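You operate a simulated robot arm through the tools that you are given. There is no shell and no other tool.

Carry out the task below with a simulated two-armed robot. There is one attempt and no reset: what you move stays moved.

## Task
Zero the depth gauge on its bare yellow ring.
Fine: swing the arm over, let the rod down, press the zero key, then raise the rod and swing the arm away.

The check looks at the end state, three seconds after you hand in, the way a careful person would. Anything else that was tipped, shoved, dropped, spilled or broken makes it a failure.

## Robot
Two 7-joint arms with fingered hands on one trunk that stands fixed in place. Base frame: the origin is at the foot of the trunk, x ahead of it, y to its left, z up. Units: mm, degrees, N and s.
The left shoulder is at [50, 214, 869], the right one opposite. With the tool pointing down near the work surface each hand reaches from about 360 to 880 mm from the base axis, measured 20 degrees to its own side. Payload 3 kg a hand.
The TCP of each hand is the grasp point between the finger pads, 26 mm short of the fingertips. In the tool frame z runs along the fingers and y along their closing line. The gripper opens to 132 mm; its body begins 73 mm behind the TCP. The gripper is a hand of 3 fingers: y runs from the thumb to the fingers, the wrist lies at [0, 0, -229] in the tool frame, and closing takes about 1.5 s.
Orientation is that of the tool frame in the base frame, as [roll, pitch, yaw] about the fixed x, y, z axes, in that order (R = Rz(yaw) Ry(pitch) Rx(roll)). With the fingers straight down and closing along the base's y, the tool's x points along the base's -x, its y along +y and its z along -z.

## Interface
- The arms move only by the tool drive_tool. It takes "left_moves", "right_moves" or both (then of equal length, played together; a hand with none holds still); each is a list of rows, each an object (a shift or turn left out is 0, a gripper value left out holds the last) with "delta_pos": the shift along the base's x, y, z in units of 500 mm (1.0 is 500 mm), a list of three; "dr": the turn, a rotation vector about the base's x, y, z in units of 180 degrees (1.0 is 180 degrees), a list of three; "claw": the finger opening in mm, from 0 to 132. In form: [{"delta_pos": [tx, ty, tz], "dr": [rx, ry, rz], "claw": claw}, ...]. A call has 1 to 20 rows; each row is the pose to reach, as a shift and turn from the pose commanded when the call began. A call with a number of a shift or a turn outside -1 to 1 is refused whole. Each row takes 0.2 s and may step no farther than 50 mm and 8.6 degrees from the row before; otherwise, or with a gripper value out of range, the whole call is refused. A pose out of reach is approached as far as the arm can. The call stops where the force on the tool passes 70 N (or 10 N more than at its start, if that is more) or the arm is blocked; 0.2 s more then pass. Each finger travels about 72 mm/s and halts on what it meets, pressing with about 29 N; the grip force reading is that of the motor and also rises with nothing between the fingers. The clock runs only during rows and for 0.2 s after the last one: add rows that repeat a pose to give the fingers time. It gives the time, the measured TCP pose, the force on the tool (base axes), the opening and the grip force at its end, in the units of the frame above (readings bear some noise), with the torque about the TCP (base axes, N m) and any sound that the robot's microphone picked up.
- Cameras (640 x 400 px; columns grow to the right, rows downward): "scene" is now at [36.6, -23.5, 1540.8]; the picture's right is [-0.16, -0.99, 0.00], its down [-0.47, 0.08, -0.88] and it looks along [0.87, -0.14, -0.48] (base axes); focal length 354 px, centre (320, 200). "left" rides on the left gripper at [-62, 3, -92] in its tool frame; the picture's right is [-0.05, -1.00, 0.00], its down [0.83, -0.04, -0.56] and it looks along [0.55, -0.03, 0.83] (tool axes); focal length 230 px, centre (320, 200). "right" rides on the right gripper at [62, 3, -92] in its tool frame; the picture's right is [-0.05, 1.00, 0.00], its down [-0.83, -0.04, -0.56] and it looks along [-0.55, -0.03, 0.83] (tool axes); focal length 230 px, centre (320, 200). There is no depth. A picture from a camera that has moved, and an enlarged one, comes with that camera's place and axes in the base frame and with its lens. The place of the scene camera against the robot may be out by one fixed shift of up to 25 mm in any direction.
- snapshot(camera): a new picture of that camera. It takes no simulated time.
- grasp_type(shape, hand): the hand has 3 fingers and takes this shape, open, in about a second: jaw (thumb against the fingers, like two jaws); tri (thumb and two fingers); tip (a fingertip pinch); poke (one finger out to press); point (the index stretched); flat (the hand flat); cup (the hand cupped); fist (a fist). The gripper value then closes the fingers along that shape, each until it touches; the sizes above hold for jaw. It gives what a move gives, with no picture.
- head_to(pan, tilt): turns the head with the scene camera to pan (to the left, within 86 degrees either way) and tilt (down, from -29 to 69), counted from straight ahead of the robot. It gives what a move gives.
- enlarge(camera, box): a new picture of the part [left, top, right, bottom] of that camera's present view, enlarged. It takes no simulated time.
- close_job(): hands the job in; it is judged then, once.

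Places have to be worked out from the pictures, the camera data and where the tool is seen. Open the grippers and draw the arms clear of the work before you hand the job in, unless the task says otherwise.

The tools are called as a command line: name --argument value ..., lists and objects as JSON in quotes. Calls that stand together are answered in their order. drive_tool: Moves the arms, as the interface text tells. Its arguments: {"type":"object","properties":{"left_moves":{"type":"array","items":{"type":"object","properties":{"delta_pos":{"type":"array","items":{"type":"number"}},"dr":{"type":"array","items":{"type":"number"}},"claw":{"type":"number"}}}},"right_moves":{"type":"array","items":{"type":"object","properties":{"delta_pos":{"type":"array","items":{"type":"number"}},"dr":{"type":"array","items":{"type":"number"}},"claw":{"type":"number"}}}}},"required":[]} The other tools are called the same way: grasp_type (shape, hand) gives the hand a shape; head_to (pan, tilt) turns the head that bears the scene camera; snapshot (camera) takes a picture; enlarge (camera, box) takes an enlarged picture of a part of a camera's view; close_job () hands the job in.

At the start:

```text
clock: 0.0
left_position: [429.4, 75.4, 1228.6]
left_tcp_rot: [179.9, 0.0, 165.8]
left_ft_force: [0.2, -0.1, -0.4]
left_ft_torque: [0.02, -0.01, -0.01]
left_width: 131.9
left_finger_force: 0.1
left_shape: jaw
right_position: [454.4, -278.6, 1276.7]
right_tcp_rot: [180.0, 0.0, 165.7]
right_ft_force: [0.1, -0.6, -0.5]
right_ft_torque: [0.01, 0.01, 0.01]
right_width: 131.9
right_finger_force: 0.0
right_shape: jaw
head pan, tilt (commanded): [-9.3, 28.4]
```

scene: 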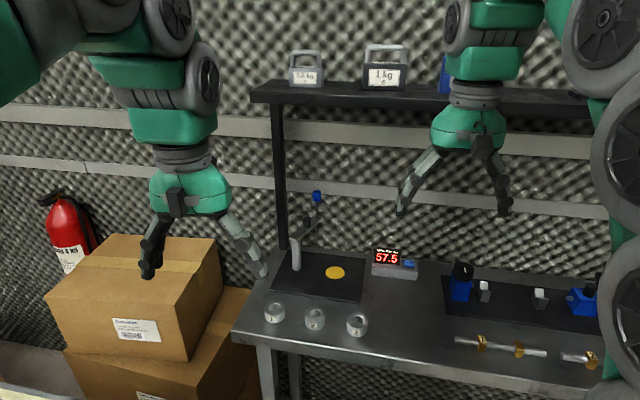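
right: 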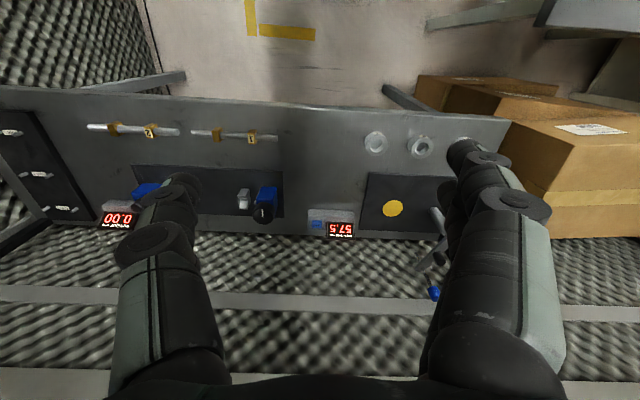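
left: 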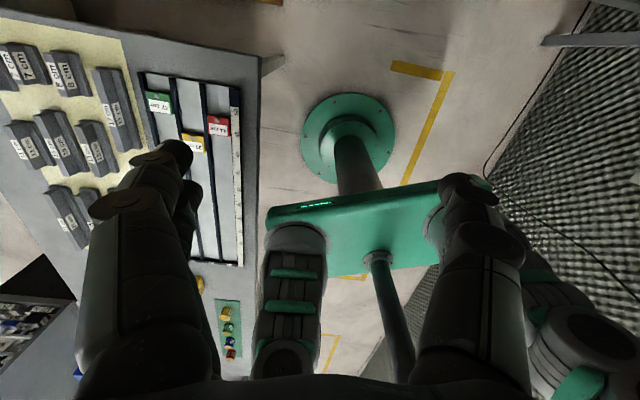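

I see a bench with a post and a blue-knobbed arm on a black plate with a yellow disc, plus a display reading 57.5 with a blue key. I enlarge these views to learn the mechanism.

enlarge --camera "scene" --box '[230, 170, 430, 320]'

enlarge --camera "right" --box '[290, 120, 490, 310]'

enlarge --camera "scene" --box '[420, 240, 640, 400]'

```text
2.67 times, centred on (330, 245) of scene
camera zoom: at [36.6, -23.5, 1540.8], right [-0.16, -0.99, 0.0], down [-0.47, 0.08, -0.88], along [0.87, -0.14, -0.48], focal length 944 px, centre (293, 80)
```

zoom: 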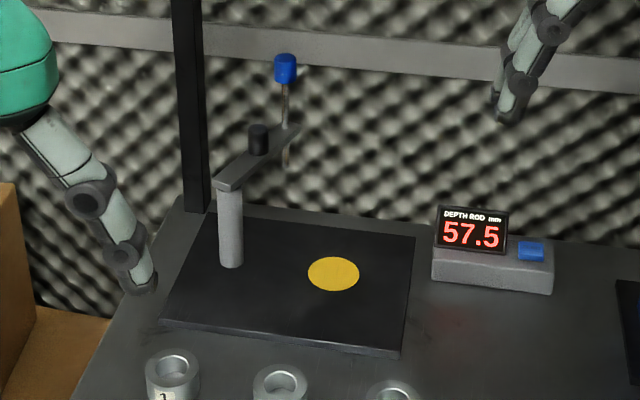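

```text
2.11 times, centred on (390, 215) of right
camera zoom: at [395.2, -260.9, 1368.6], right [0.3, 0.96, 0.0], down [0.79, -0.25, 0.56], along [0.53, -0.16, -0.83], focal length 484 px, centre (173, 168)
```

zoom: 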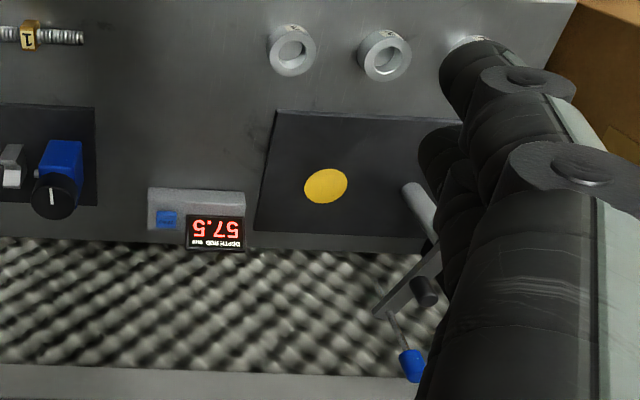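

```text
2.50 times, centred on (530, 320) of scene
camera zoom: at [36.6, -23.5, 1540.8], right [-0.16, -0.99, 0.0], down [-0.47, 0.08, -0.88], along [0.87, -0.14, -0.48], focal length 885 px, centre (-205, -100)
```

zoom: 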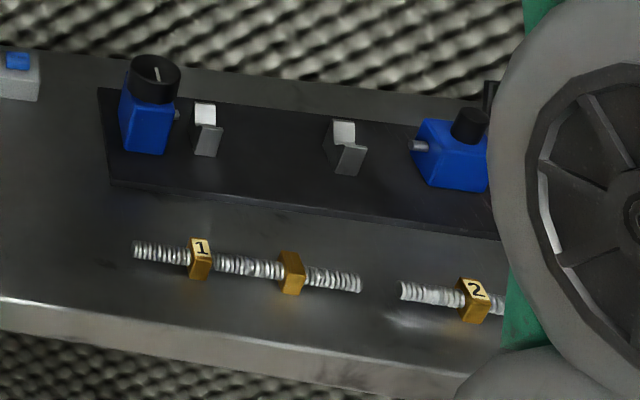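

The gauge arm points away over the bench's back edge. The rod with its blue knob is at about (899,-156,1065), the yellow disc at about (774,-186,896) and the post at about (804,-84). I'll shift the left arm clear and move the right hand so its camera sees the gauge unobstructed.

drive_tool --left_moves '[{"delta_pos": [-0.03, 0.08, 0]}, {"delta_pos": [-0.06, 0.16, 0]}, {"delta_pos": [-0.1, 0.24, 0]}, {"delta_pos": [-0.1, 0.32, 0]}, {"delta_pos": [-0.1, 0.36, 0]}]' --right_moves '[{"delta_pos": [0.03, 0.05, -0.04]}, {"delta_pos": [0.06, 0.1, -0.08]}, {"delta_pos": [0.1, 0.15, -0.12]}, {"delta_pos": [0.12, 0.2, -0.16]}, {"delta_pos": [0.12, 0.24, -0.2]}]'

snapshot --camera "right"

snapshot --camera "scene"

```text
clock: 1.2
left_position: [379.6, 256.6, 1229.3]
left_tcp_rot: [-180.0, -0.1, 165.8]
left_ft_force: [0.0, 0.7, 0.2]
left_ft_torque: [-0.02, 0.01, -0.04]
left_width: 132.0
left_finger_force: 0.1
left_shape: jaw
right_position: [514.7, -157.7, 1175.9]
right_tcp_rot: [-180.0, -0.2, 165.8]
right_ft_force: [0.0, -0.6, -0.3]
right_ft_torque: [-0.02, 0.01, 0.01]
right_width: 131.7
right_finger_force: 0.2
right_shape: jaw
head pan, tilt (commanded): [-9.3, 28.4]
```

```text
taken
camera right: at [455.7, -140.1, 1268.6], right [0.3, 0.96, 0.0], down [0.8, -0.25, 0.55], along [0.53, -0.16, -0.83], focal length 230 px, centre (320, 200)
```

right: 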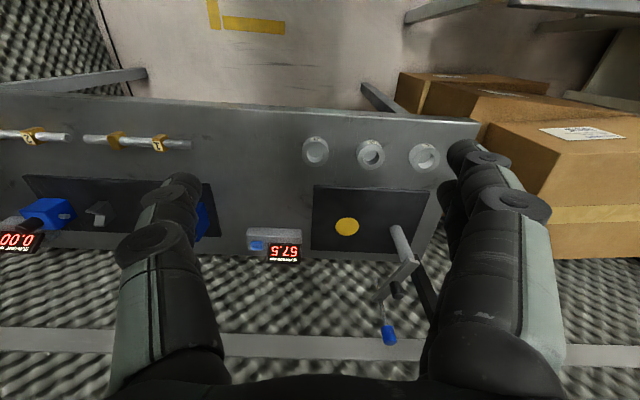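

```text
taken
camera scene: at [36.6, -23.5, 1540.8], right [-0.16, -0.99, 0.0], down [-0.47, 0.08, -0.88], along [0.87, -0.14, -0.48], focal length 354 px, centre (320, 200)
```

scene: 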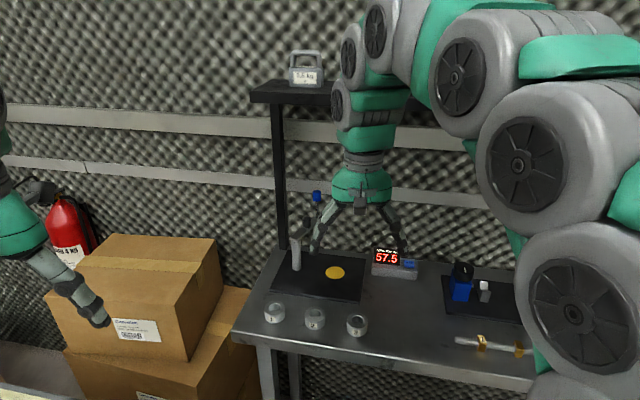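

The gauge is now in the clear in the right view; I zoom in there and measure.

enlarge --camera "right" --box '[230, 130, 470, 360]'

enlarge --camera "right" --box '[340, 210, 460, 360]'

enlarge --camera "scene" --box '[240, 170, 360, 310]'

```text
1.74 times, centred on (350, 245) of right
camera zoom: at [455.7, -140.1, 1268.6], right [0.3, 0.96, 0.0], down [0.8, -0.25, 0.55], along [0.53, -0.16, -0.83], focal length 400 px, centre (268, 122)
```

zoom: 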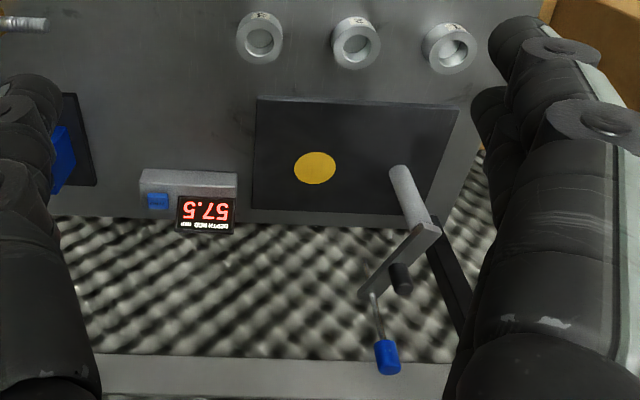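

```text
2.67 times, centred on (400, 285) of right
camera zoom: at [455.7, -140.1, 1268.6], right [0.3, 0.96, 0.0], down [0.8, -0.25, 0.55], along [0.53, -0.16, -0.83], focal length 614 px, centre (107, -27)
```

zoom: 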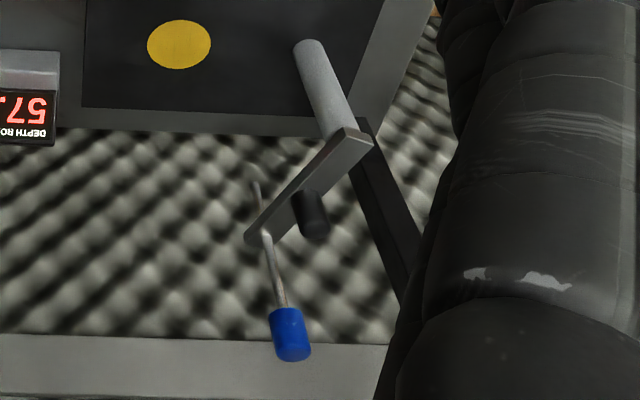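

```text
2.86 times, centred on (300, 240) of scene
camera zoom: at [36.6, -23.5, 1540.8], right [-0.16, -0.99, 0.0], down [-0.47, 0.08, -0.88], along [0.87, -0.14, -0.48], focal length 1011 px, centre (377, 86)
```

zoom: 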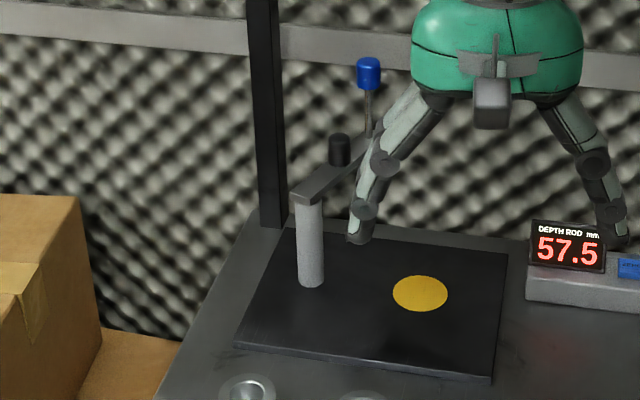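

The two right-hand views agree on disc ≈ (792,-182,873), post ≈ (828,-79) and blue knob ≈ (920,-150,1048); the scene camera seems to sit about 20 mm lower than stated. I tilt the right hand 45° forward with the fingers closing along y, staying well short of the knob.

drive_tool --right_moves '[{"delta_pos": [0.07, 0.0, 0.01], "dr": [-0.0044, -0.0355, 0.0107], "claw": 70}, {"delta_pos": [0.14, 0.005, 0.02], "dr": [-0.0089, -0.0711, 0.0214], "claw": 70}, {"delta_pos": [0.21, 0.008, 0.027], "dr": [-0.0133, -0.1066, 0.0321], "claw": 70}, {"delta_pos": [0.28, 0.01, 0.027], "dr": [-0.0177, -0.1421, 0.0427], "claw": 70}, {"delta_pos": [0.35, 0.012, 0.027], "dr": [-0.0221, -0.1776, 0.0534], "claw": 70}, {"delta_pos": [0.4, 0.015, 0.027], "dr": [-0.0266, -0.2132, 0.0641], "claw": 70}, {"delta_pos": [0.45, 0.017, 0.027], "dr": [-0.031, -0.2487, 0.0748], "claw": 70}]'

snapshot --camera "right"

snapshot --camera "scene"

```text
clock: 2.8
left_position: [379.7, 255.4, 1228.3]
left_tcp_rot: [180.0, -0.1, 165.9]
left_ft_force: [0.5, 0.2, -0.7]
left_ft_torque: [0.03, -0.01, 0.02]
left_width: 132.0
left_finger_force: 0.0
left_shape: jaw
right_position: [739.6, -150.2, 1189.1]
right_tcp_rot: [180.0, 45.2, -179.8]
right_ft_force: [-0.6, 0.5, -0.1]
right_ft_torque: [0.02, -0.03, 0.01]
right_width: 70.5
right_finger_force: 0.1
right_shape: jaw
head pan, tilt (commanded): [-9.3, 28.4]
```

```text
taken
camera right: at [630.7, -147.1, 1211.6], right [0.04, 1.0, 0.04], down [0.19, -0.04, 0.98], along [0.98, -0.03, -0.19], focal length 230 px, centre (320, 200)
```

right: 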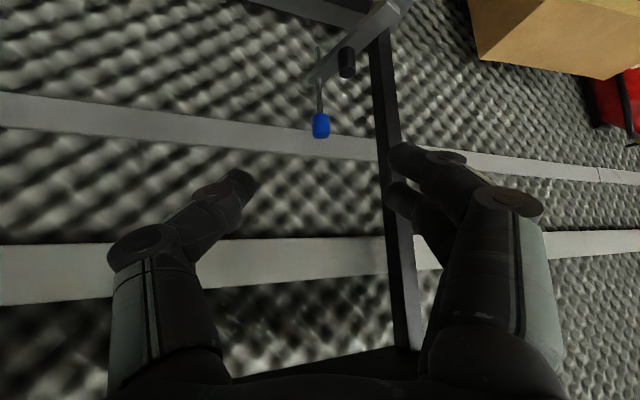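

```text
taken
camera scene: at [36.6, -23.5, 1540.8], right [-0.16, -0.99, 0.0], down [-0.47, 0.08, -0.88], along [0.87, -0.14, -0.48], focal length 354 px, centre (320, 200)
```

scene: 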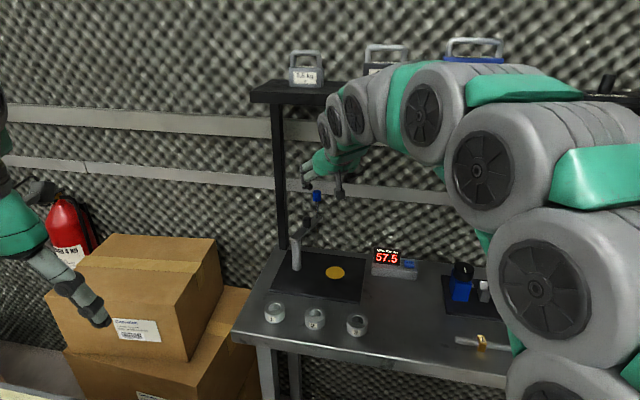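

In the tilted view the knob shows at about px (321,126); the TCP itself projects at the image centre about 111 mm from the camera. I zoom for accurate pixels.

enlarge --camera "right" --box '[260, 0, 440, 150]'

enlarge --camera "scene" --box '[260, 140, 360, 220]'

```text
2.67 times, centred on (350, 75) of right
camera zoom: at [630.7, -147.1, 1211.6], right [0.04, 1.0, 0.04], down [0.19, -0.04, 0.98], along [0.98, -0.03, -0.19], focal length 614 px, centre (240, 533)
```

zoom: 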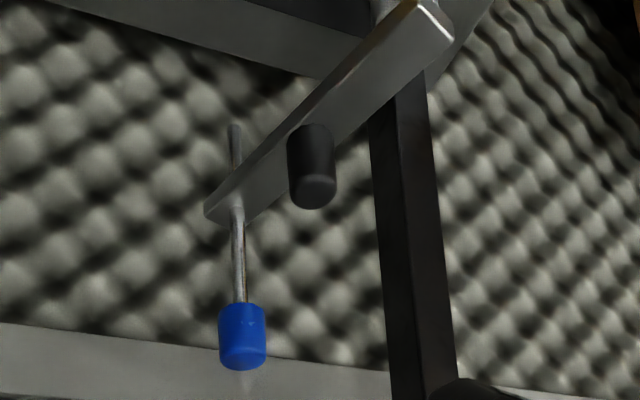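

```text
5.00 times, centred on (310, 180) of scene
camera zoom: at [36.6, -23.5, 1540.8], right [-0.16, -0.99, 0.0], down [-0.47, 0.08, -0.88], along [0.87, -0.14, -0.48], focal length 1769 px, centre (370, 300)
```

zoom: 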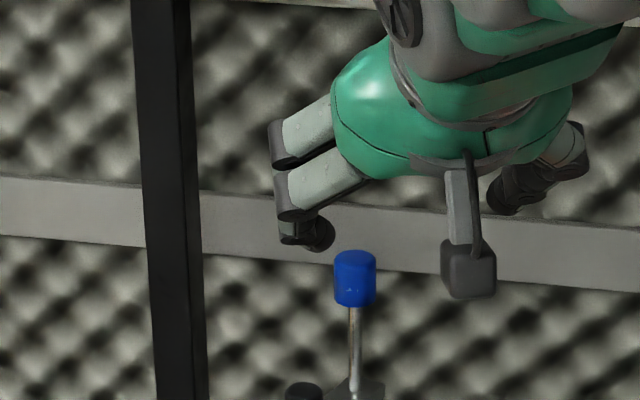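

Knob is about Ø24 mm at roughly (918,-151,1050). I move along the approach direction to roughly 90 mm short and re-measure.

drive_tool --right_moves '[{"delta_pos": [0.07, 0, -0.046]}, {"delta_pos": [0.14, 0, -0.092]}, {"delta_pos": [0.222, -0.001, -0.146]}, {"delta_pos": [0.222, -0.001, -0.146]}]'

snapshot --camera "right"

enlarge --camera "scene" --box '[260, 140, 360, 220]'

```text
clock: 3.8
left_position: [380.2, 255.8, 1228.5]
left_tcp_rot: [180.0, -0.1, 165.8]
left_ft_force: [0.8, 0.0, -0.2]
left_ft_torque: [0.0, 0.0, 0.02]
left_width: 131.8
left_finger_force: 0.1
left_shape: jaw
right_position: [851.3, -149.4, 1116.8]
right_tcp_rot: [-180.0, 45.0, 179.9]
right_ft_force: [0.1, 0.2, -0.5]
right_ft_torque: [-0.02, -0.01, 0.0]
right_width: 70.3
right_finger_force: 0.1
right_shape: jaw
head pan, tilt (commanded): [-9.3, 28.4]
```

```text
taken
camera right: at [741.4, -147.2, 1139.3], right [0.04, 1.0, 0.04], down [0.19, -0.04, 0.98], along [0.98, -0.03, -0.2], focal length 230 px, centre (320, 200)
```

right: 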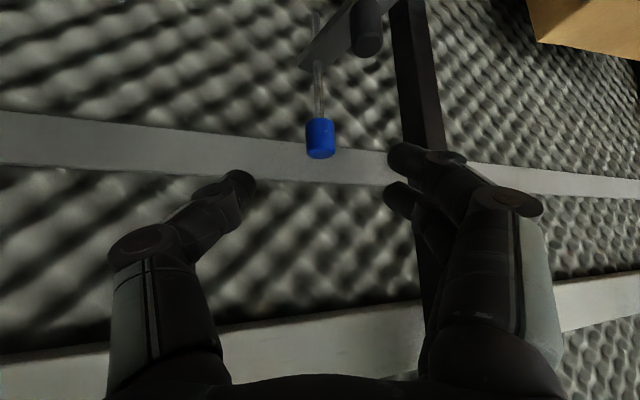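

```text
5.00 times, centred on (310, 180) of scene
camera zoom: at [36.6, -23.5, 1540.8], right [-0.16, -0.99, 0.0], down [-0.47, 0.08, -0.88], along [0.87, -0.14, -0.48], focal length 1769 px, centre (370, 300)
```

zoom: 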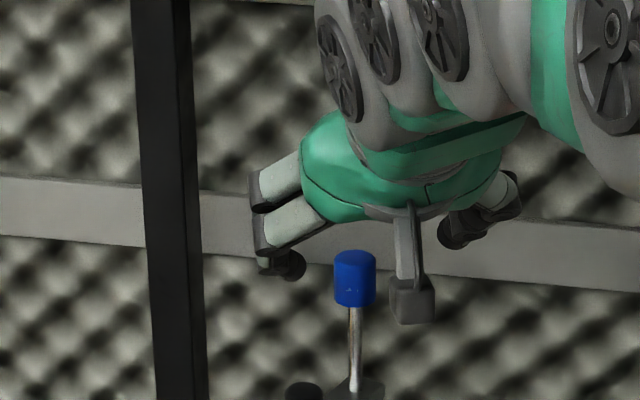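

Knob at px (321,138), about 190 mm from the camera. I zoom for a sharper fix before the final approach.

enlarge --camera "right" --box '[270, 0, 430, 200]'

```text
2.00 times, centred on (350, 100) of right
camera zoom: at [741.4, -147.2, 1139.3], right [0.04, 1.0, 0.04], down [0.19, -0.04, 0.98], along [0.98, -0.03, -0.2], focal length 460 px, centre (260, 400)
```

zoom: 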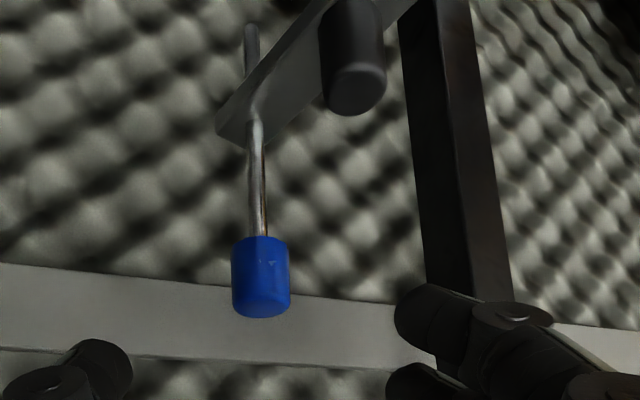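

Fix gives the knob at about (920,-150.5,1048). I move to about 45 mm short of it, fingers straddling at 70 mm opening, and look again.

drive_tool --right_moves '[{"delta_pos": [0.04, 0, -0.04]}, {"delta_pos": [0.075, 0, -0.074]}, {"delta_pos": [0.075, 0, -0.074]}]'

snapshot --camera "right"

enlarge --camera "scene" --box '[260, 140, 360, 220]'

```text
clock: 4.6
left_position: [379.5, 255.0, 1229.3]
left_tcp_rot: [179.9, 0.0, 165.8]
left_ft_force: [-0.4, 0.7, -0.8]
left_ft_torque: [0.01, 0.01, 0.03]
left_width: 132.0
left_finger_force: 0.1
left_shape: jaw
right_position: [888.8, -152.1, 1080.3]
right_tcp_rot: [-180.0, 45.0, 180.0]
right_ft_force: [-0.9, -1.0, 0.5]
right_ft_torque: [0.0, 0.01, -0.02]
right_width: 70.5
right_finger_force: 0.0
right_shape: jaw
head pan, tilt (commanded): [-9.3, 28.4]
```

```text
taken
camera right: at [779.1, -147.9, 1102.1], right [0.04, 1.0, 0.04], down [0.19, -0.04, 0.98], along [0.98, -0.03, -0.2], focal length 230 px, centre (320, 200)
```

right: 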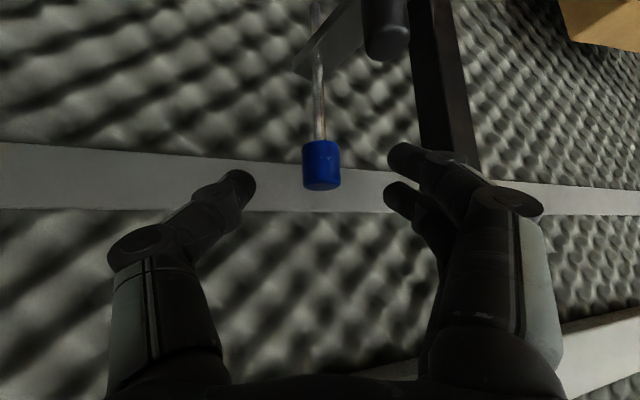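

```text
5.00 times, centred on (310, 180) of scene
camera zoom: at [36.6, -23.5, 1540.8], right [-0.16, -0.99, 0.0], down [-0.47, 0.08, -0.88], along [0.87, -0.14, -0.48], focal length 1769 px, centre (370, 300)
```

zoom: 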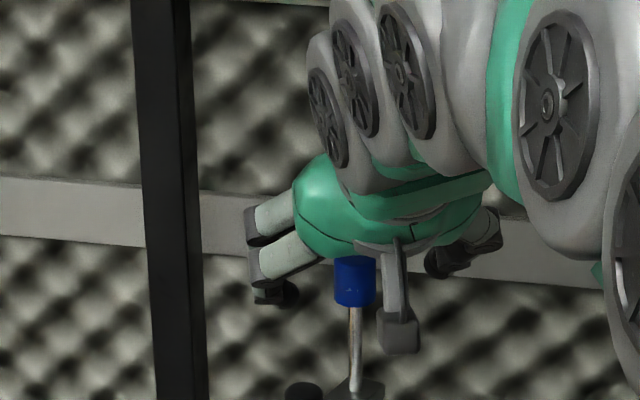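

Knob is now centred between the fingers, about 39 mm beyond the TCP, spanning z 1037–1063, with the arm top near z 977 and the rod tip near 927. I advance 29 mm along the tool axis and close on the knob.

drive_tool --right_moves '[{"delta_pos": [0.02, 0, -0.02]}, {"delta_pos": [0.041, 0, -0.041]}, {"delta_pos": [0.041, 0, -0.041]}]'

snapshot --camera "right"

enlarge --camera "scene" --box '[260, 140, 360, 220]'

```text
clock: 5.4
left_position: [379.5, 255.2, 1228.0]
left_tcp_rot: [180.0, 0.0, 165.9]
left_ft_force: [-0.3, 0.5, -0.5]
left_ft_torque: [0.01, 0.01, -0.01]
left_width: 131.7
left_finger_force: 0.0
left_shape: jaw
right_position: [908.8, -151.2, 1057.8]
right_tcp_rot: [179.9, 44.9, -180.0]
right_ft_force: [0.2, 0.9, 0.6]
right_ft_torque: [0.02, -0.02, -0.01]
right_width: 70.2
right_finger_force: 0.2
right_shape: jaw
head pan, tilt (commanded): [-9.3, 28.4]
```

```text
taken
camera right: at [799.2, -148.0, 1081.1], right [0.04, 1.0, 0.04], down [0.2, -0.04, 0.98], along [0.98, -0.03, -0.2], focal length 230 px, centre (320, 200)
```

right: 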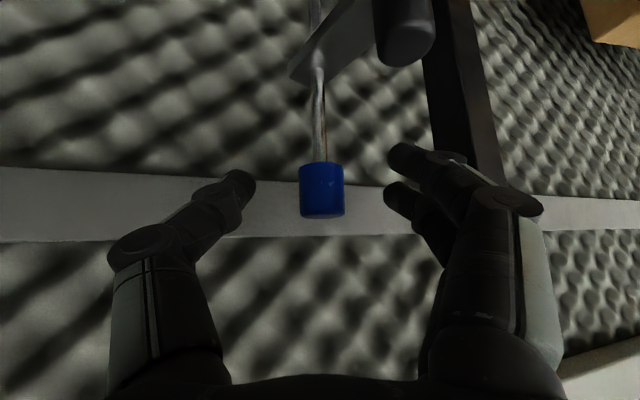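

```text
5.00 times, centred on (310, 180) of scene
camera zoom: at [36.6, -23.5, 1540.8], right [-0.16, -0.99, 0.0], down [-0.47, 0.08, -0.88], along [0.87, -0.14, -0.48], focal length 1769 px, centre (370, 300)
```

zoom: 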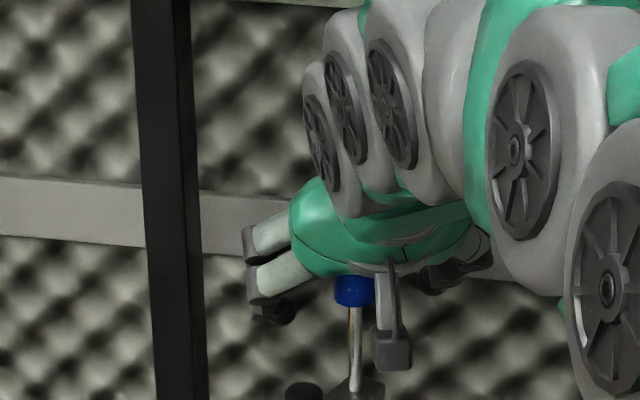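

Knob is between the pads but a bit high relative to the fingers. I raise the hand 6 mm and close.

drive_tool --right_moves '[{"delta_pos": [0.002, 0, 0.012], "claw": 70}, {"delta_pos": [0.002, 0, 0.012], "claw": 40}, {"delta_pos": [0.002, 0, 0.012], "claw": 15}, {"delta_pos": [0.002, 0, 0.012], "claw": 10}, {"delta_pos": [0.002, 0, 0.012], "claw": 10}, {"delta_pos": [0.002, 0, 0.012], "claw": 10}]'

snapshot --camera "right"

enlarge --camera "scene" --box '[260, 160, 440, 300]'

```text
clock: 6.8
left_position: [380.3, 256.2, 1227.4]
left_tcp_rot: [180.0, 0.0, 165.8]
left_ft_force: [1.1, -0.7, -0.2]
left_ft_torque: [0.03, -0.02, 0.0]
left_width: 131.9
left_finger_force: 0.0
left_shape: jaw
right_position: [909.3, -150.7, 1065.5]
right_tcp_rot: [-180.0, 45.0, -180.0]
right_ft_force: [2.7, -2.1, -2.1]
right_ft_torque: [-0.01, 0.04, -0.09]
right_width: 15.6
right_finger_force: 29.6
right_shape: jaw
head pan, tilt (commanded): [-9.3, 28.4]
```

```text
taken
camera right: at [800.3, -148.1, 1087.4], right [0.04, 1.0, 0.04], down [0.19, -0.04, 0.98], along [0.98, -0.03, -0.2], focal length 230 px, centre (320, 200)
```

right: 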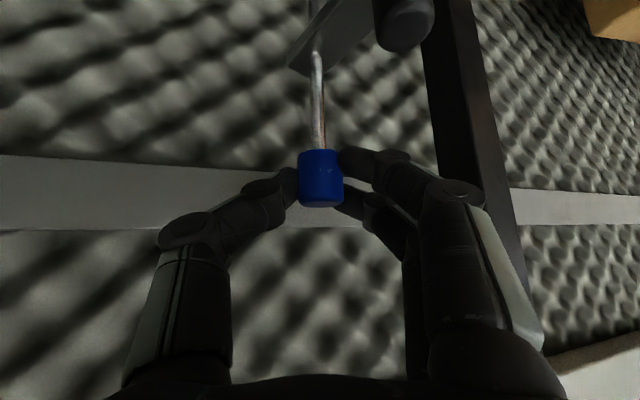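

```text
2.86 times, centred on (350, 230) of scene
camera zoom: at [36.6, -23.6, 1540.8], right [-0.16, -0.99, 0.0], down [-0.47, 0.08, -0.88], along [0.87, -0.14, -0.48], focal length 1011 px, centre (234, 114)
```

zoom: 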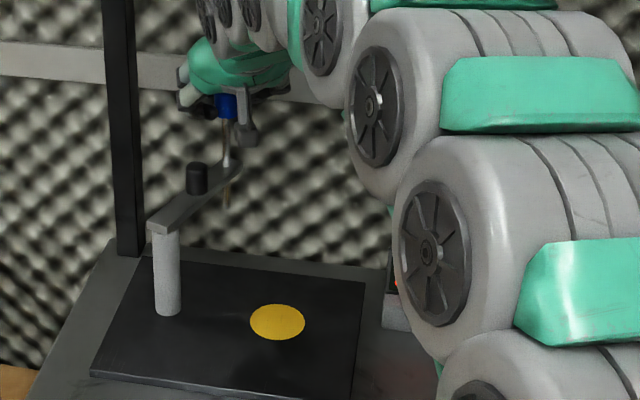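

Gripped the knob (about 30 N). Rod is at about (916,-150), radius ≈112 mm round the post; I begin swinging it clockwise along the arc by 20° and check forces.

drive_tool --right_moves '[{"delta_pos": [-0.013, -0.0146, 0]}, {"delta_pos": [-0.0272, -0.028, 0]}, {"delta_pos": [-0.0424, -0.0402, 0]}, {"delta_pos": [-0.0588, -0.051, 0]}]'

snapshot --camera "right"

enlarge --camera "scene" --box '[260, 160, 440, 300]'

```text
clock: 7.8
left_position: [380.6, 254.8, 1227.7]
left_tcp_rot: [-180.0, 0.0, 165.8]
left_ft_force: [0.6, -0.3, -0.4]
left_ft_torque: [-0.05, 0.03, 0.01]
left_width: 131.9
left_finger_force: 0.1
left_shape: jaw
right_position: [881.3, -177.5, 1064.8]
right_tcp_rot: [-180.0, 45.1, 180.0]
right_ft_force: [5.7, -1.5, -0.2]
right_ft_torque: [0.16, 0.02, -0.31]
right_width: 15.1
right_finger_force: 28.9
right_shape: jaw
head pan, tilt (commanded): [-9.3, 28.4]
```

```text
taken
camera right: at [771.2, -174.3, 1087.4], right [0.04, 1.0, 0.04], down [0.19, -0.04, 0.98], along [0.98, -0.03, -0.2], focal length 230 px, centre (320, 200)
```

right: 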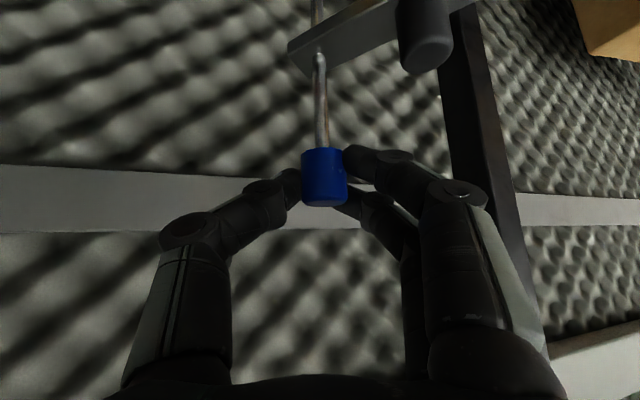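

```text
2.86 times, centred on (350, 230) of scene
camera zoom: at [36.7, -23.6, 1540.8], right [-0.16, -0.99, 0.0], down [-0.47, 0.08, -0.88], along [0.87, -0.14, -0.48], focal length 1011 px, centre (234, 114)
```

zoom: 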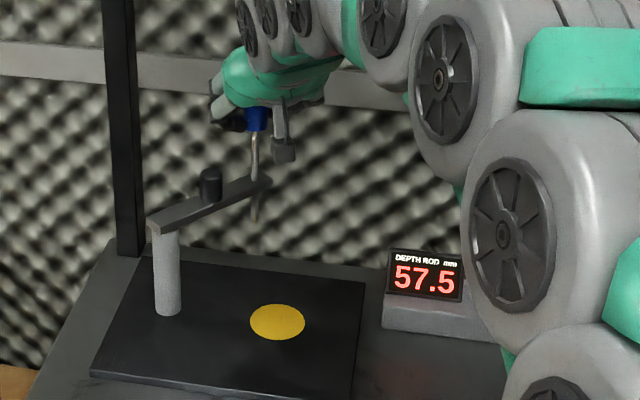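

The arm swings easily (about 6 N) and the reading stays 57.5. I continue along the arc to about 10° short of the disc.

drive_tool --right_moves '[{"delta_pos": [-0.017, -0.0094, 0]}, {"delta_pos": [-0.035, -0.0172, 0]}, {"delta_pos": [-0.0536, -0.0234, 0]}, {"delta_pos": [-0.0726, -0.028, 0]}, {"delta_pos": [-0.0918, -0.0308, 0]}, {"delta_pos": [-0.1114, -0.032, 0]}, {"delta_pos": [-0.131, -0.0314, 0]}, {"delta_pos": [-0.1504, -0.0292, 0]}]'

snapshot --camera "right"

enlarge --camera "scene" --box '[260, 160, 440, 300]'

```text
clock: 9.6
left_position: [379.7, 254.6, 1229.2]
left_tcp_rot: [179.9, 0.0, 165.8]
left_ft_force: [-0.8, 0.5, 0.2]
left_ft_torque: [0.0, -0.01, 0.04]
left_width: 132.1
left_finger_force: 0.0
left_shape: jaw
right_position: [805.8, -188.6, 1065.0]
right_tcp_rot: [180.0, 45.2, -179.9]
right_ft_force: [4.5, 10.9, -1.6]
right_ft_torque: [0.32, -0.08, 0.01]
right_width: 10.4
right_finger_force: 28.8
right_shape: jaw
head pan, tilt (commanded): [-9.3, 28.4]
```

```text
taken
camera right: at [696.1, -186.9, 1087.3], right [0.04, 1.0, 0.04], down [0.19, -0.04, 0.98], along [0.98, -0.03, -0.19], focal length 230 px, centre (320, 200)
```

right: 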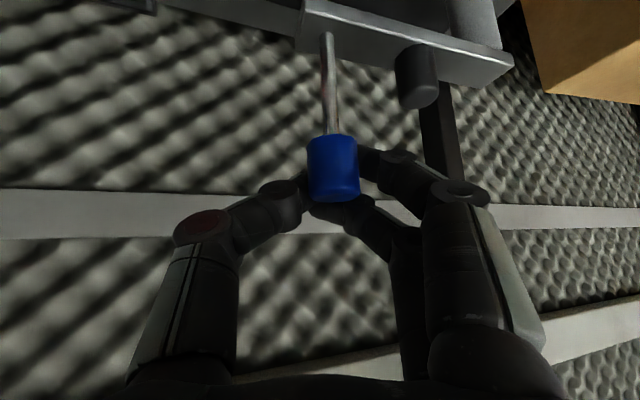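

```text
2.86 times, centred on (350, 230) of scene
camera zoom: at [36.7, -23.3, 1540.8], right [-0.16, -0.99, 0.0], down [-0.47, 0.08, -0.88], along [0.87, -0.14, -0.48], focal length 1011 px, centre (234, 114)
```

zoom: 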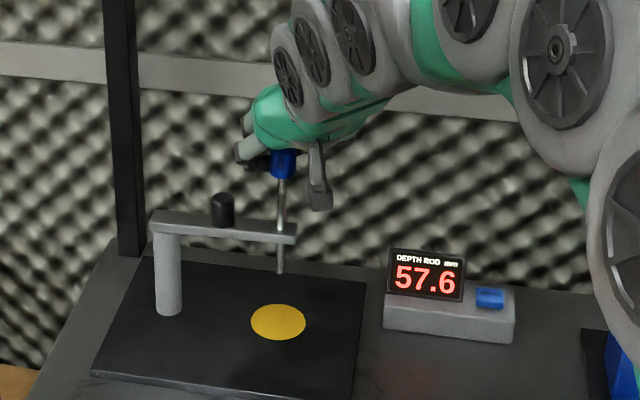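

The arm has followed: the rod tip projects at about (797,-185) directly above the disc centre (793,-184), with the knob slipping toward the palm. I open the fingers and back straight out along the tool axis.

drive_tool --right_moves '[{"delta_pos": [0, 0, 0], "claw": 40}, {"delta_pos": [0, 0, 0], "claw": 70}, {"delta_pos": [0, 0, 0], "claw": 80}, {"delta_pos": [0, 0, 0], "claw": 80}, {"delta_pos": [-0.03, 0, 0.03], "claw": 80}, {"delta_pos": [-0.08, 0, 0.08], "claw": 80}, {"delta_pos": [-0.14, 0, 0.14], "claw": 80}, {"delta_pos": [-0.2, 0, 0.2], "claw": 80}]'

snapshot --camera "right"

enlarge --camera "scene" --box '[260, 160, 440, 300]'

```text
clock: 11.4
left_position: [379.7, 255.6, 1228.1]
left_tcp_rot: [-179.9, -0.1, 165.8]
left_ft_force: [-0.2, 0.1, -0.3]
left_ft_torque: [-0.01, 0.02, 0.0]
left_width: 132.0
left_finger_force: 0.0
left_shape: jaw
right_position: [703.4, -189.4, 1165.7]
right_tcp_rot: [-180.0, 45.0, 180.0]
right_ft_force: [-0.3, -0.1, 0.3]
right_ft_torque: [-0.01, 0.0, 0.02]
right_width: 79.3
right_finger_force: 0.1
right_shape: jaw
head pan, tilt (commanded): [-9.3, 28.4]
```

```text
taken
camera right: at [594.0, -187.6, 1188.0], right [0.04, 1.0, 0.04], down [0.19, -0.04, 0.98], along [0.98, -0.03, -0.2], focal length 230 px, centre (320, 200)
```

right: 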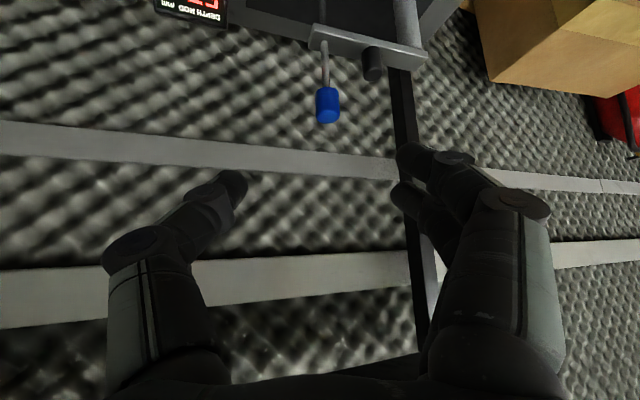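

```text
2.86 times, centred on (350, 230) of scene
camera zoom: at [36.6, -23.5, 1540.8], right [-0.16, -0.99, 0.0], down [-0.47, 0.08, -0.88], along [0.87, -0.14, -0.48], focal length 1011 px, centre (234, 114)
```

zoom: 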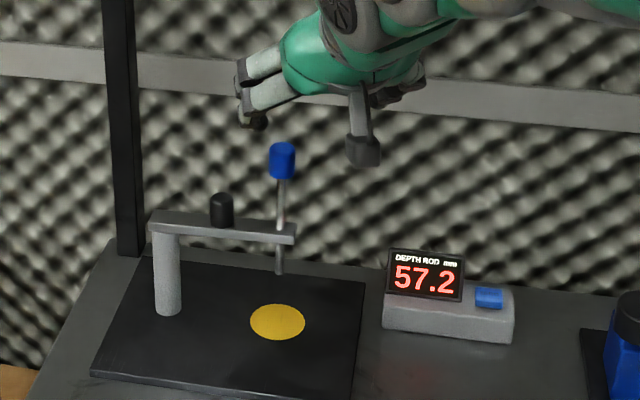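

The arm stayed over the ring and the rod is held up by friction (57.2 reading); the knob is at about (800,-184,1050). I set the right hand to the poke shape to press the knob down, and look at the finger.

grasp_type --hand "right" --shape "poke"

snapshot --camera "right"

enlarge --camera "scene" --box '[260, 120, 440, 260]'

```text
clock: 12.3
left_position: [379.8, 255.6, 1228.3]
left_tcp_rot: [180.0, 0.1, 165.9]
left_ft_force: [-0.2, 0.2, 0.6]
left_ft_torque: [0.02, 0.0, 0.01]
left_width: 132.0
left_finger_force: 0.0
left_shape: jaw
right_position: [704.3, -190.5, 1165.9]
right_tcp_rot: [-180.0, 45.0, -179.9]
right_ft_force: [0.1, -0.4, 0.1]
right_ft_torque: [0.01, -0.02, 0.0]
right_width: 0.0
right_finger_force: 0.0
right_shape: poke
head pan, tilt (commanded): [-9.3, 28.4]
```

```text
taken
camera right: at [594.7, -187.6, 1187.4], right [0.04, 1.0, 0.04], down [0.19, -0.04, 0.98], along [0.98, -0.03, -0.2], focal length 230 px, centre (320, 200)
```

right: 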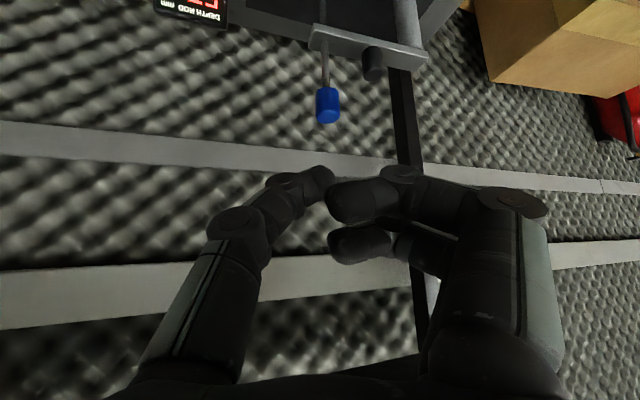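

```text
2.86 times, centred on (350, 190) of scene
camera zoom: at [36.6, -23.5, 1540.8], right [-0.16, -0.99, 0.0], down [-0.47, 0.08, -0.88], along [0.87, -0.14, -0.48], focal length 1011 px, centre (234, 229)
```

zoom: 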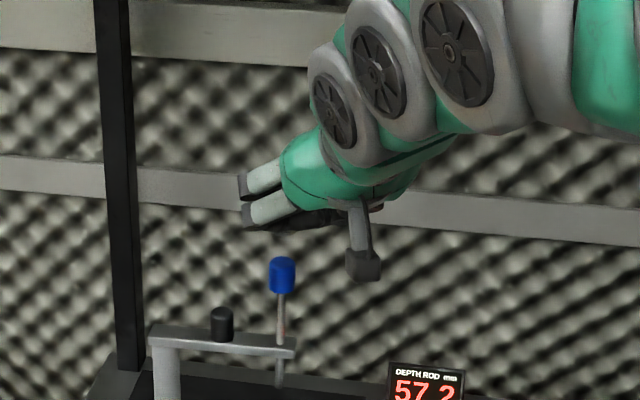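

I zoom in to see which fingertip leads in the poke shape.

enlarge --camera "right" --box '[200, 130, 500, 320]'

snapshot --camera "scene"

```text
2.11 times, centred on (350, 225) of right
camera zoom: at [594.7, -187.6, 1187.4], right [0.04, 1.0, 0.04], down [0.19, -0.04, 0.98], along [0.98, -0.03, -0.2], focal length 484 px, centre (257, 147)
```

zoom: 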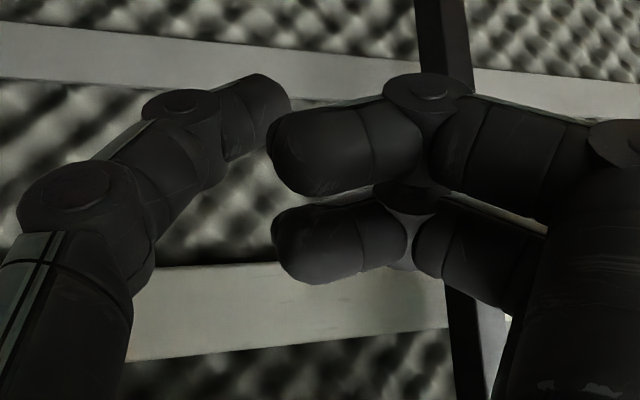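

```text
taken
camera scene: at [36.6, -23.5, 1540.8], right [-0.16, -0.99, 0.0], down [-0.47, 0.08, -0.88], along [0.87, -0.14, -0.48], focal length 354 px, centre (320, 200)
```

scene: 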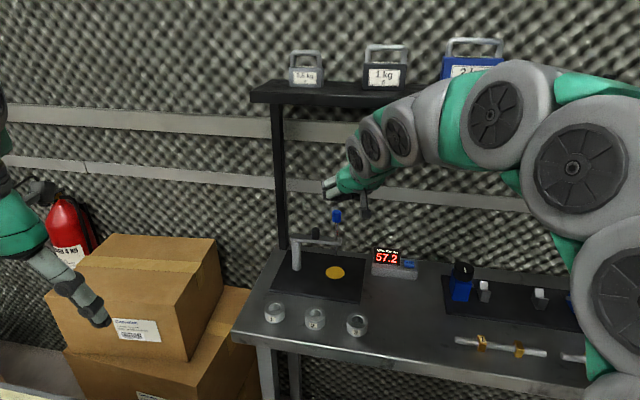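

In poke shape the thumb leads, with its tip about 26 mm beyond the TCP, and the other two fingers curl back. To keep them clear of the black knob on the arm, I reduce the tilt to 25°, yaw 30°, and move above the blue knob at a safe height.

drive_tool --right_moves '[{"delta_pos": [0.02, -0.001, 0.0], "dr": [-0.0058, 0.0217, 0.033]}, {"delta_pos": [0.045, -0.002, -0.01], "dr": [-0.0116, 0.0434, 0.066]}, {"delta_pos": [0.07, -0.004, -0.02], "dr": [-0.0175, 0.0651, 0.099]}, {"delta_pos": [0.1, -0.006, -0.04], "dr": [-0.0233, 0.0868, 0.132]}, {"delta_pos": [0.13, -0.009, -0.06], "dr": [-0.0291, 0.1086, 0.165]}, {"delta_pos": [0.13, -0.009, -0.06], "dr": [-0.0291, 0.1086, 0.165]}]'

snapshot --camera "right"

enlarge --camera "scene" --box '[260, 130, 400, 240]'

```text
clock: 13.7
left_position: [378.0, 255.6, 1229.0]
left_tcp_rot: [-180.0, 0.1, 165.7]
left_ft_force: [-0.7, 0.3, -0.2]
left_ft_torque: [0.03, 0.0, 0.0]
left_width: 131.6
left_finger_force: 0.1
left_shape: jaw
right_position: [765.0, -194.2, 1135.7]
right_tcp_rot: [179.8, 24.9, -149.8]
right_ft_force: [-0.3, 0.1, 0.3]
right_ft_torque: [0.0, 0.01, -0.03]
right_width: 0.3
right_finger_force: 0.2
right_shape: poke
head pan, tilt (commanded): [-9.3, 28.4]
```

```text
taken
camera right: at [681.2, -239.3, 1194.2], right [-0.46, 0.89, 0.02], down [0.47, 0.22, 0.85], along [0.75, 0.41, -0.52], focal length 230 px, centre (320, 200)
```

right: 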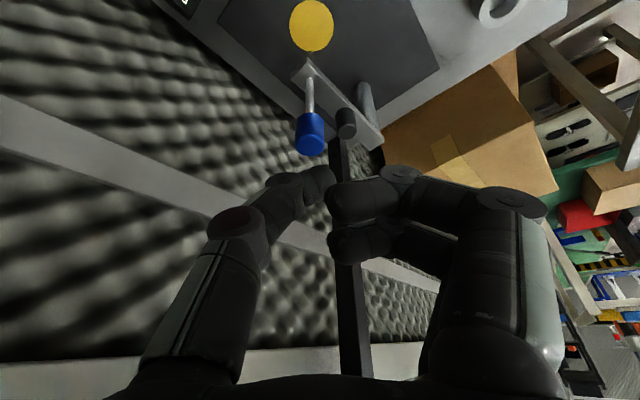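

```text
3.64 times, centred on (330, 185) of scene
camera zoom: at [32.9, -22.9, 1540.9], right [-0.16, -0.99, 0.0], down [-0.47, 0.08, -0.88], along [0.87, -0.14, -0.47], focal length 1287 px, centre (284, 254)
```

zoom: 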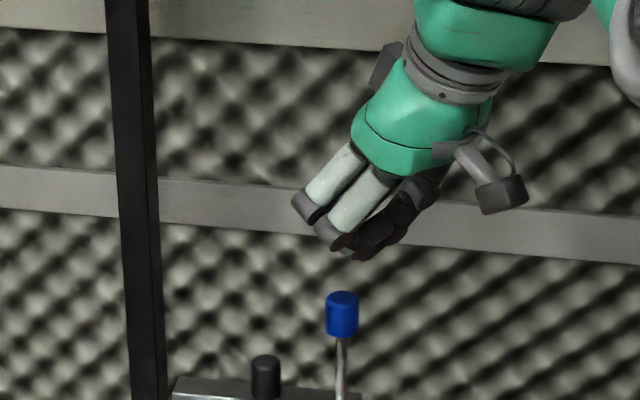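

This view confirms the knob at (800,-184,1050) and the disc at (797,-185), so the rod is over the ring's centre. I bring the thumb tip to about 8 mm above the knob top and check position.

drive_tool --right_moves '[{"delta_pos": [0.025, 0.007, -0.03]}, {"delta_pos": [0.0414, 0.0114, -0.0814]}, {"delta_pos": [0.0414, 0.0114, -0.0814]}, {"delta_pos": [0.0414, 0.0114, -0.0814]}]'

snapshot --camera "right"

enlarge --camera "scene" --box '[260, 150, 400, 260]'

```text
clock: 14.7
left_position: [379.5, 255.1, 1227.5]
left_tcp_rot: [-180.0, 0.0, 165.9]
left_ft_force: [0.5, 0.0, 0.8]
left_ft_torque: [0.03, 0.01, 0.02]
left_width: 131.8
left_finger_force: 0.0
left_shape: jaw
right_position: [791.2, -188.9, 1089.9]
right_tcp_rot: [180.0, 24.9, -150.0]
right_ft_force: [-0.4, -1.2, 0.3]
right_ft_torque: [0.0, -0.04, -0.01]
right_width: 0.0
right_finger_force: 0.0
right_shape: poke
head pan, tilt (commanded): [-9.3, 28.4]
```

```text
taken
camera right: at [707.3, -234.0, 1149.5], right [-0.46, 0.89, 0.02], down [0.47, 0.22, 0.85], along [0.75, 0.4, -0.52], focal length 230 px, centre (320, 200)
```

right: 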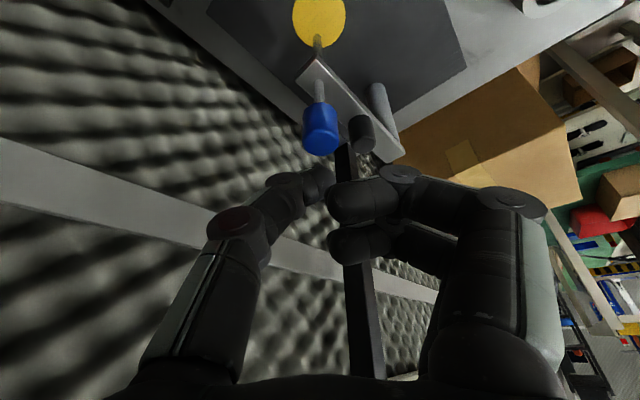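

```text
3.64 times, centred on (330, 205) of scene
camera zoom: at [36.9, -23.5, 1540.8], right [-0.16, -0.99, 0.0], down [-0.47, 0.08, -0.88], along [0.87, -0.14, -0.48], focal length 1287 px, centre (284, 182)
```

zoom: 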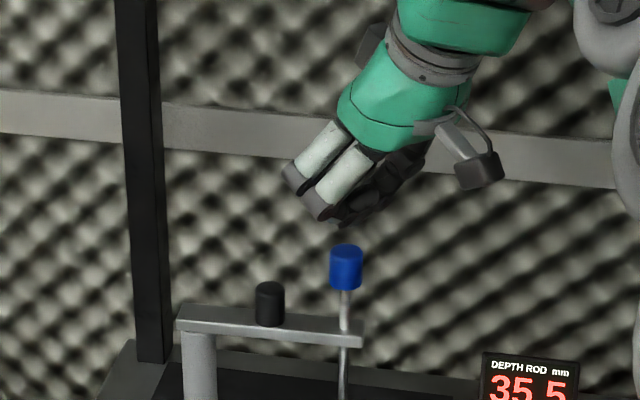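

The reading dropped to 35.5 and the knob is about 20 mm lower, below the finger: the rod seems to be going down. I let time pass without moving and look again.

drive_tool --right_moves '[{"delta_pos": [0, 0, 0]}, {"delta_pos": [0, 0, 0]}]'

snapshot --camera "right"

enlarge --camera "scene" --box '[260, 170, 440, 300]'

```text
clock: 15.3
left_position: [379.7, 254.9, 1228.1]
left_tcp_rot: [-180.0, 0.0, 165.9]
left_ft_force: [0.2, 0.3, 0.5]
left_ft_torque: [0.03, 0.0, 0.02]
left_width: 132.0
left_finger_force: 0.0
left_shape: jaw
right_position: [789.3, -189.4, 1092.8]
right_tcp_rot: [179.9, 24.8, -149.9]
right_ft_force: [0.1, -0.3, 0.1]
right_ft_torque: [0.01, 0.01, 0.03]
right_width: 0.2
right_finger_force: 0.2
right_shape: poke
head pan, tilt (commanded): [-9.3, 28.4]
```

```text
taken
camera right: at [706.3, -234.3, 1151.0], right [-0.46, 0.89, 0.02], down [0.47, 0.22, 0.85], along [0.75, 0.4, -0.52], focal length 230 px, centre (320, 200)
```

right: 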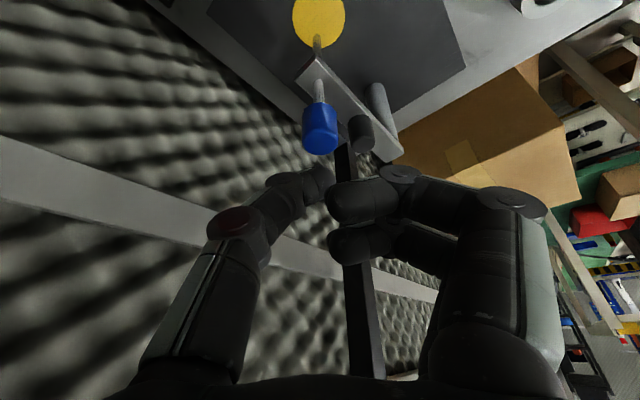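

```text
3.08 times, centred on (350, 235) of scene
camera zoom: at [36.7, -23.5, 1540.8], right [-0.16, -0.99, 0.0], down [-0.47, 0.08, -0.88], along [0.87, -0.14, -0.48], focal length 1089 px, centre (228, 92)
```

zoom: 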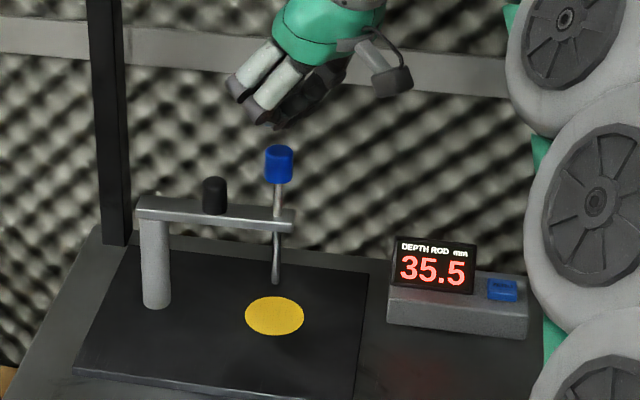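

Reading is stable at 35.5: the finger nudged the rod, and friction holds it. I recentre 4 mm and press it slowly down.

drive_tool --right_moves '[{"delta_pos": [0.002, -0.008, -0.01]}, {"delta_pos": [0.002, -0.008, -0.024]}, {"delta_pos": [0.002, -0.008, -0.038]}, {"delta_pos": [0.002, -0.008, -0.052]}, {"delta_pos": [0.002, -0.008, -0.066]}, {"delta_pos": [0.002, -0.008, -0.08]}, {"delta_pos": [0.002, -0.008, -0.092]}, {"delta_pos": [0.002, -0.008, -0.1]}]'

snapshot --camera "right"

enlarge --camera "scene" --box '[260, 170, 440, 300]'

```text
clock: 17.1
left_position: [380.0, 256.4, 1228.2]
left_tcp_rot: [180.0, 0.0, 165.8]
left_ft_force: [-0.1, -0.2, -0.6]
left_ft_torque: [0.0, 0.02, 0.01]
left_width: 132.0
left_finger_force: 0.1
left_shape: jaw
right_position: [792.4, -192.0, 1044.4]
right_tcp_rot: [-180.0, 25.0, -150.0]
right_ft_force: [-0.7, -1.0, -0.4]
right_ft_torque: [-0.01, -0.03, 0.0]
right_width: 0.0
right_finger_force: 0.0
right_shape: poke
head pan, tilt (commanded): [-9.3, 28.4]
```

```text
taken
camera right: at [708.0, -238.3, 1102.3], right [-0.46, 0.89, 0.02], down [0.47, 0.22, 0.85], along [0.75, 0.4, -0.52], focal length 230 px, centre (320, 200)
```

right: 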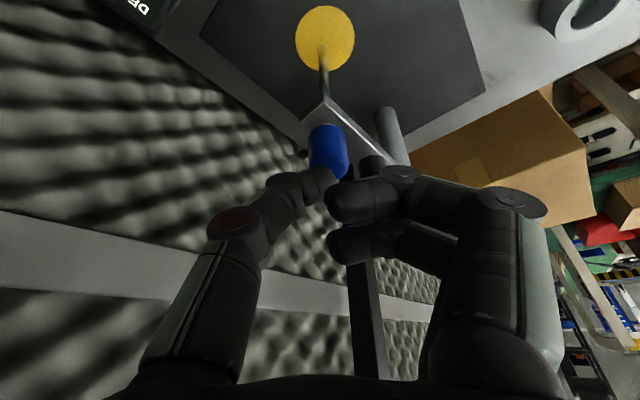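

```text
3.08 times, centred on (350, 235) of scene
camera zoom: at [36.6, -23.5, 1540.8], right [-0.16, -0.99, 0.0], down [-0.47, 0.08, -0.88], along [0.87, -0.14, -0.48], focal length 1089 px, centre (228, 92)
```

zoom: 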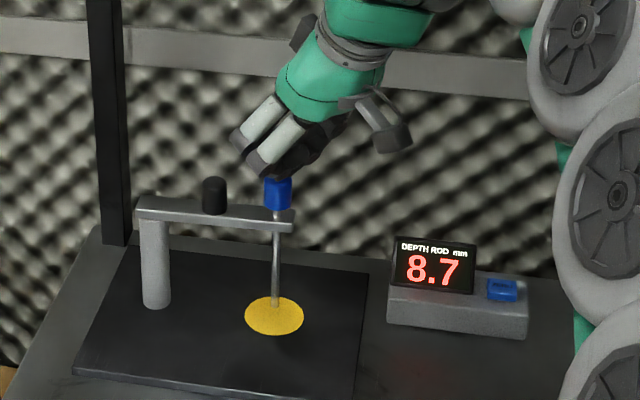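

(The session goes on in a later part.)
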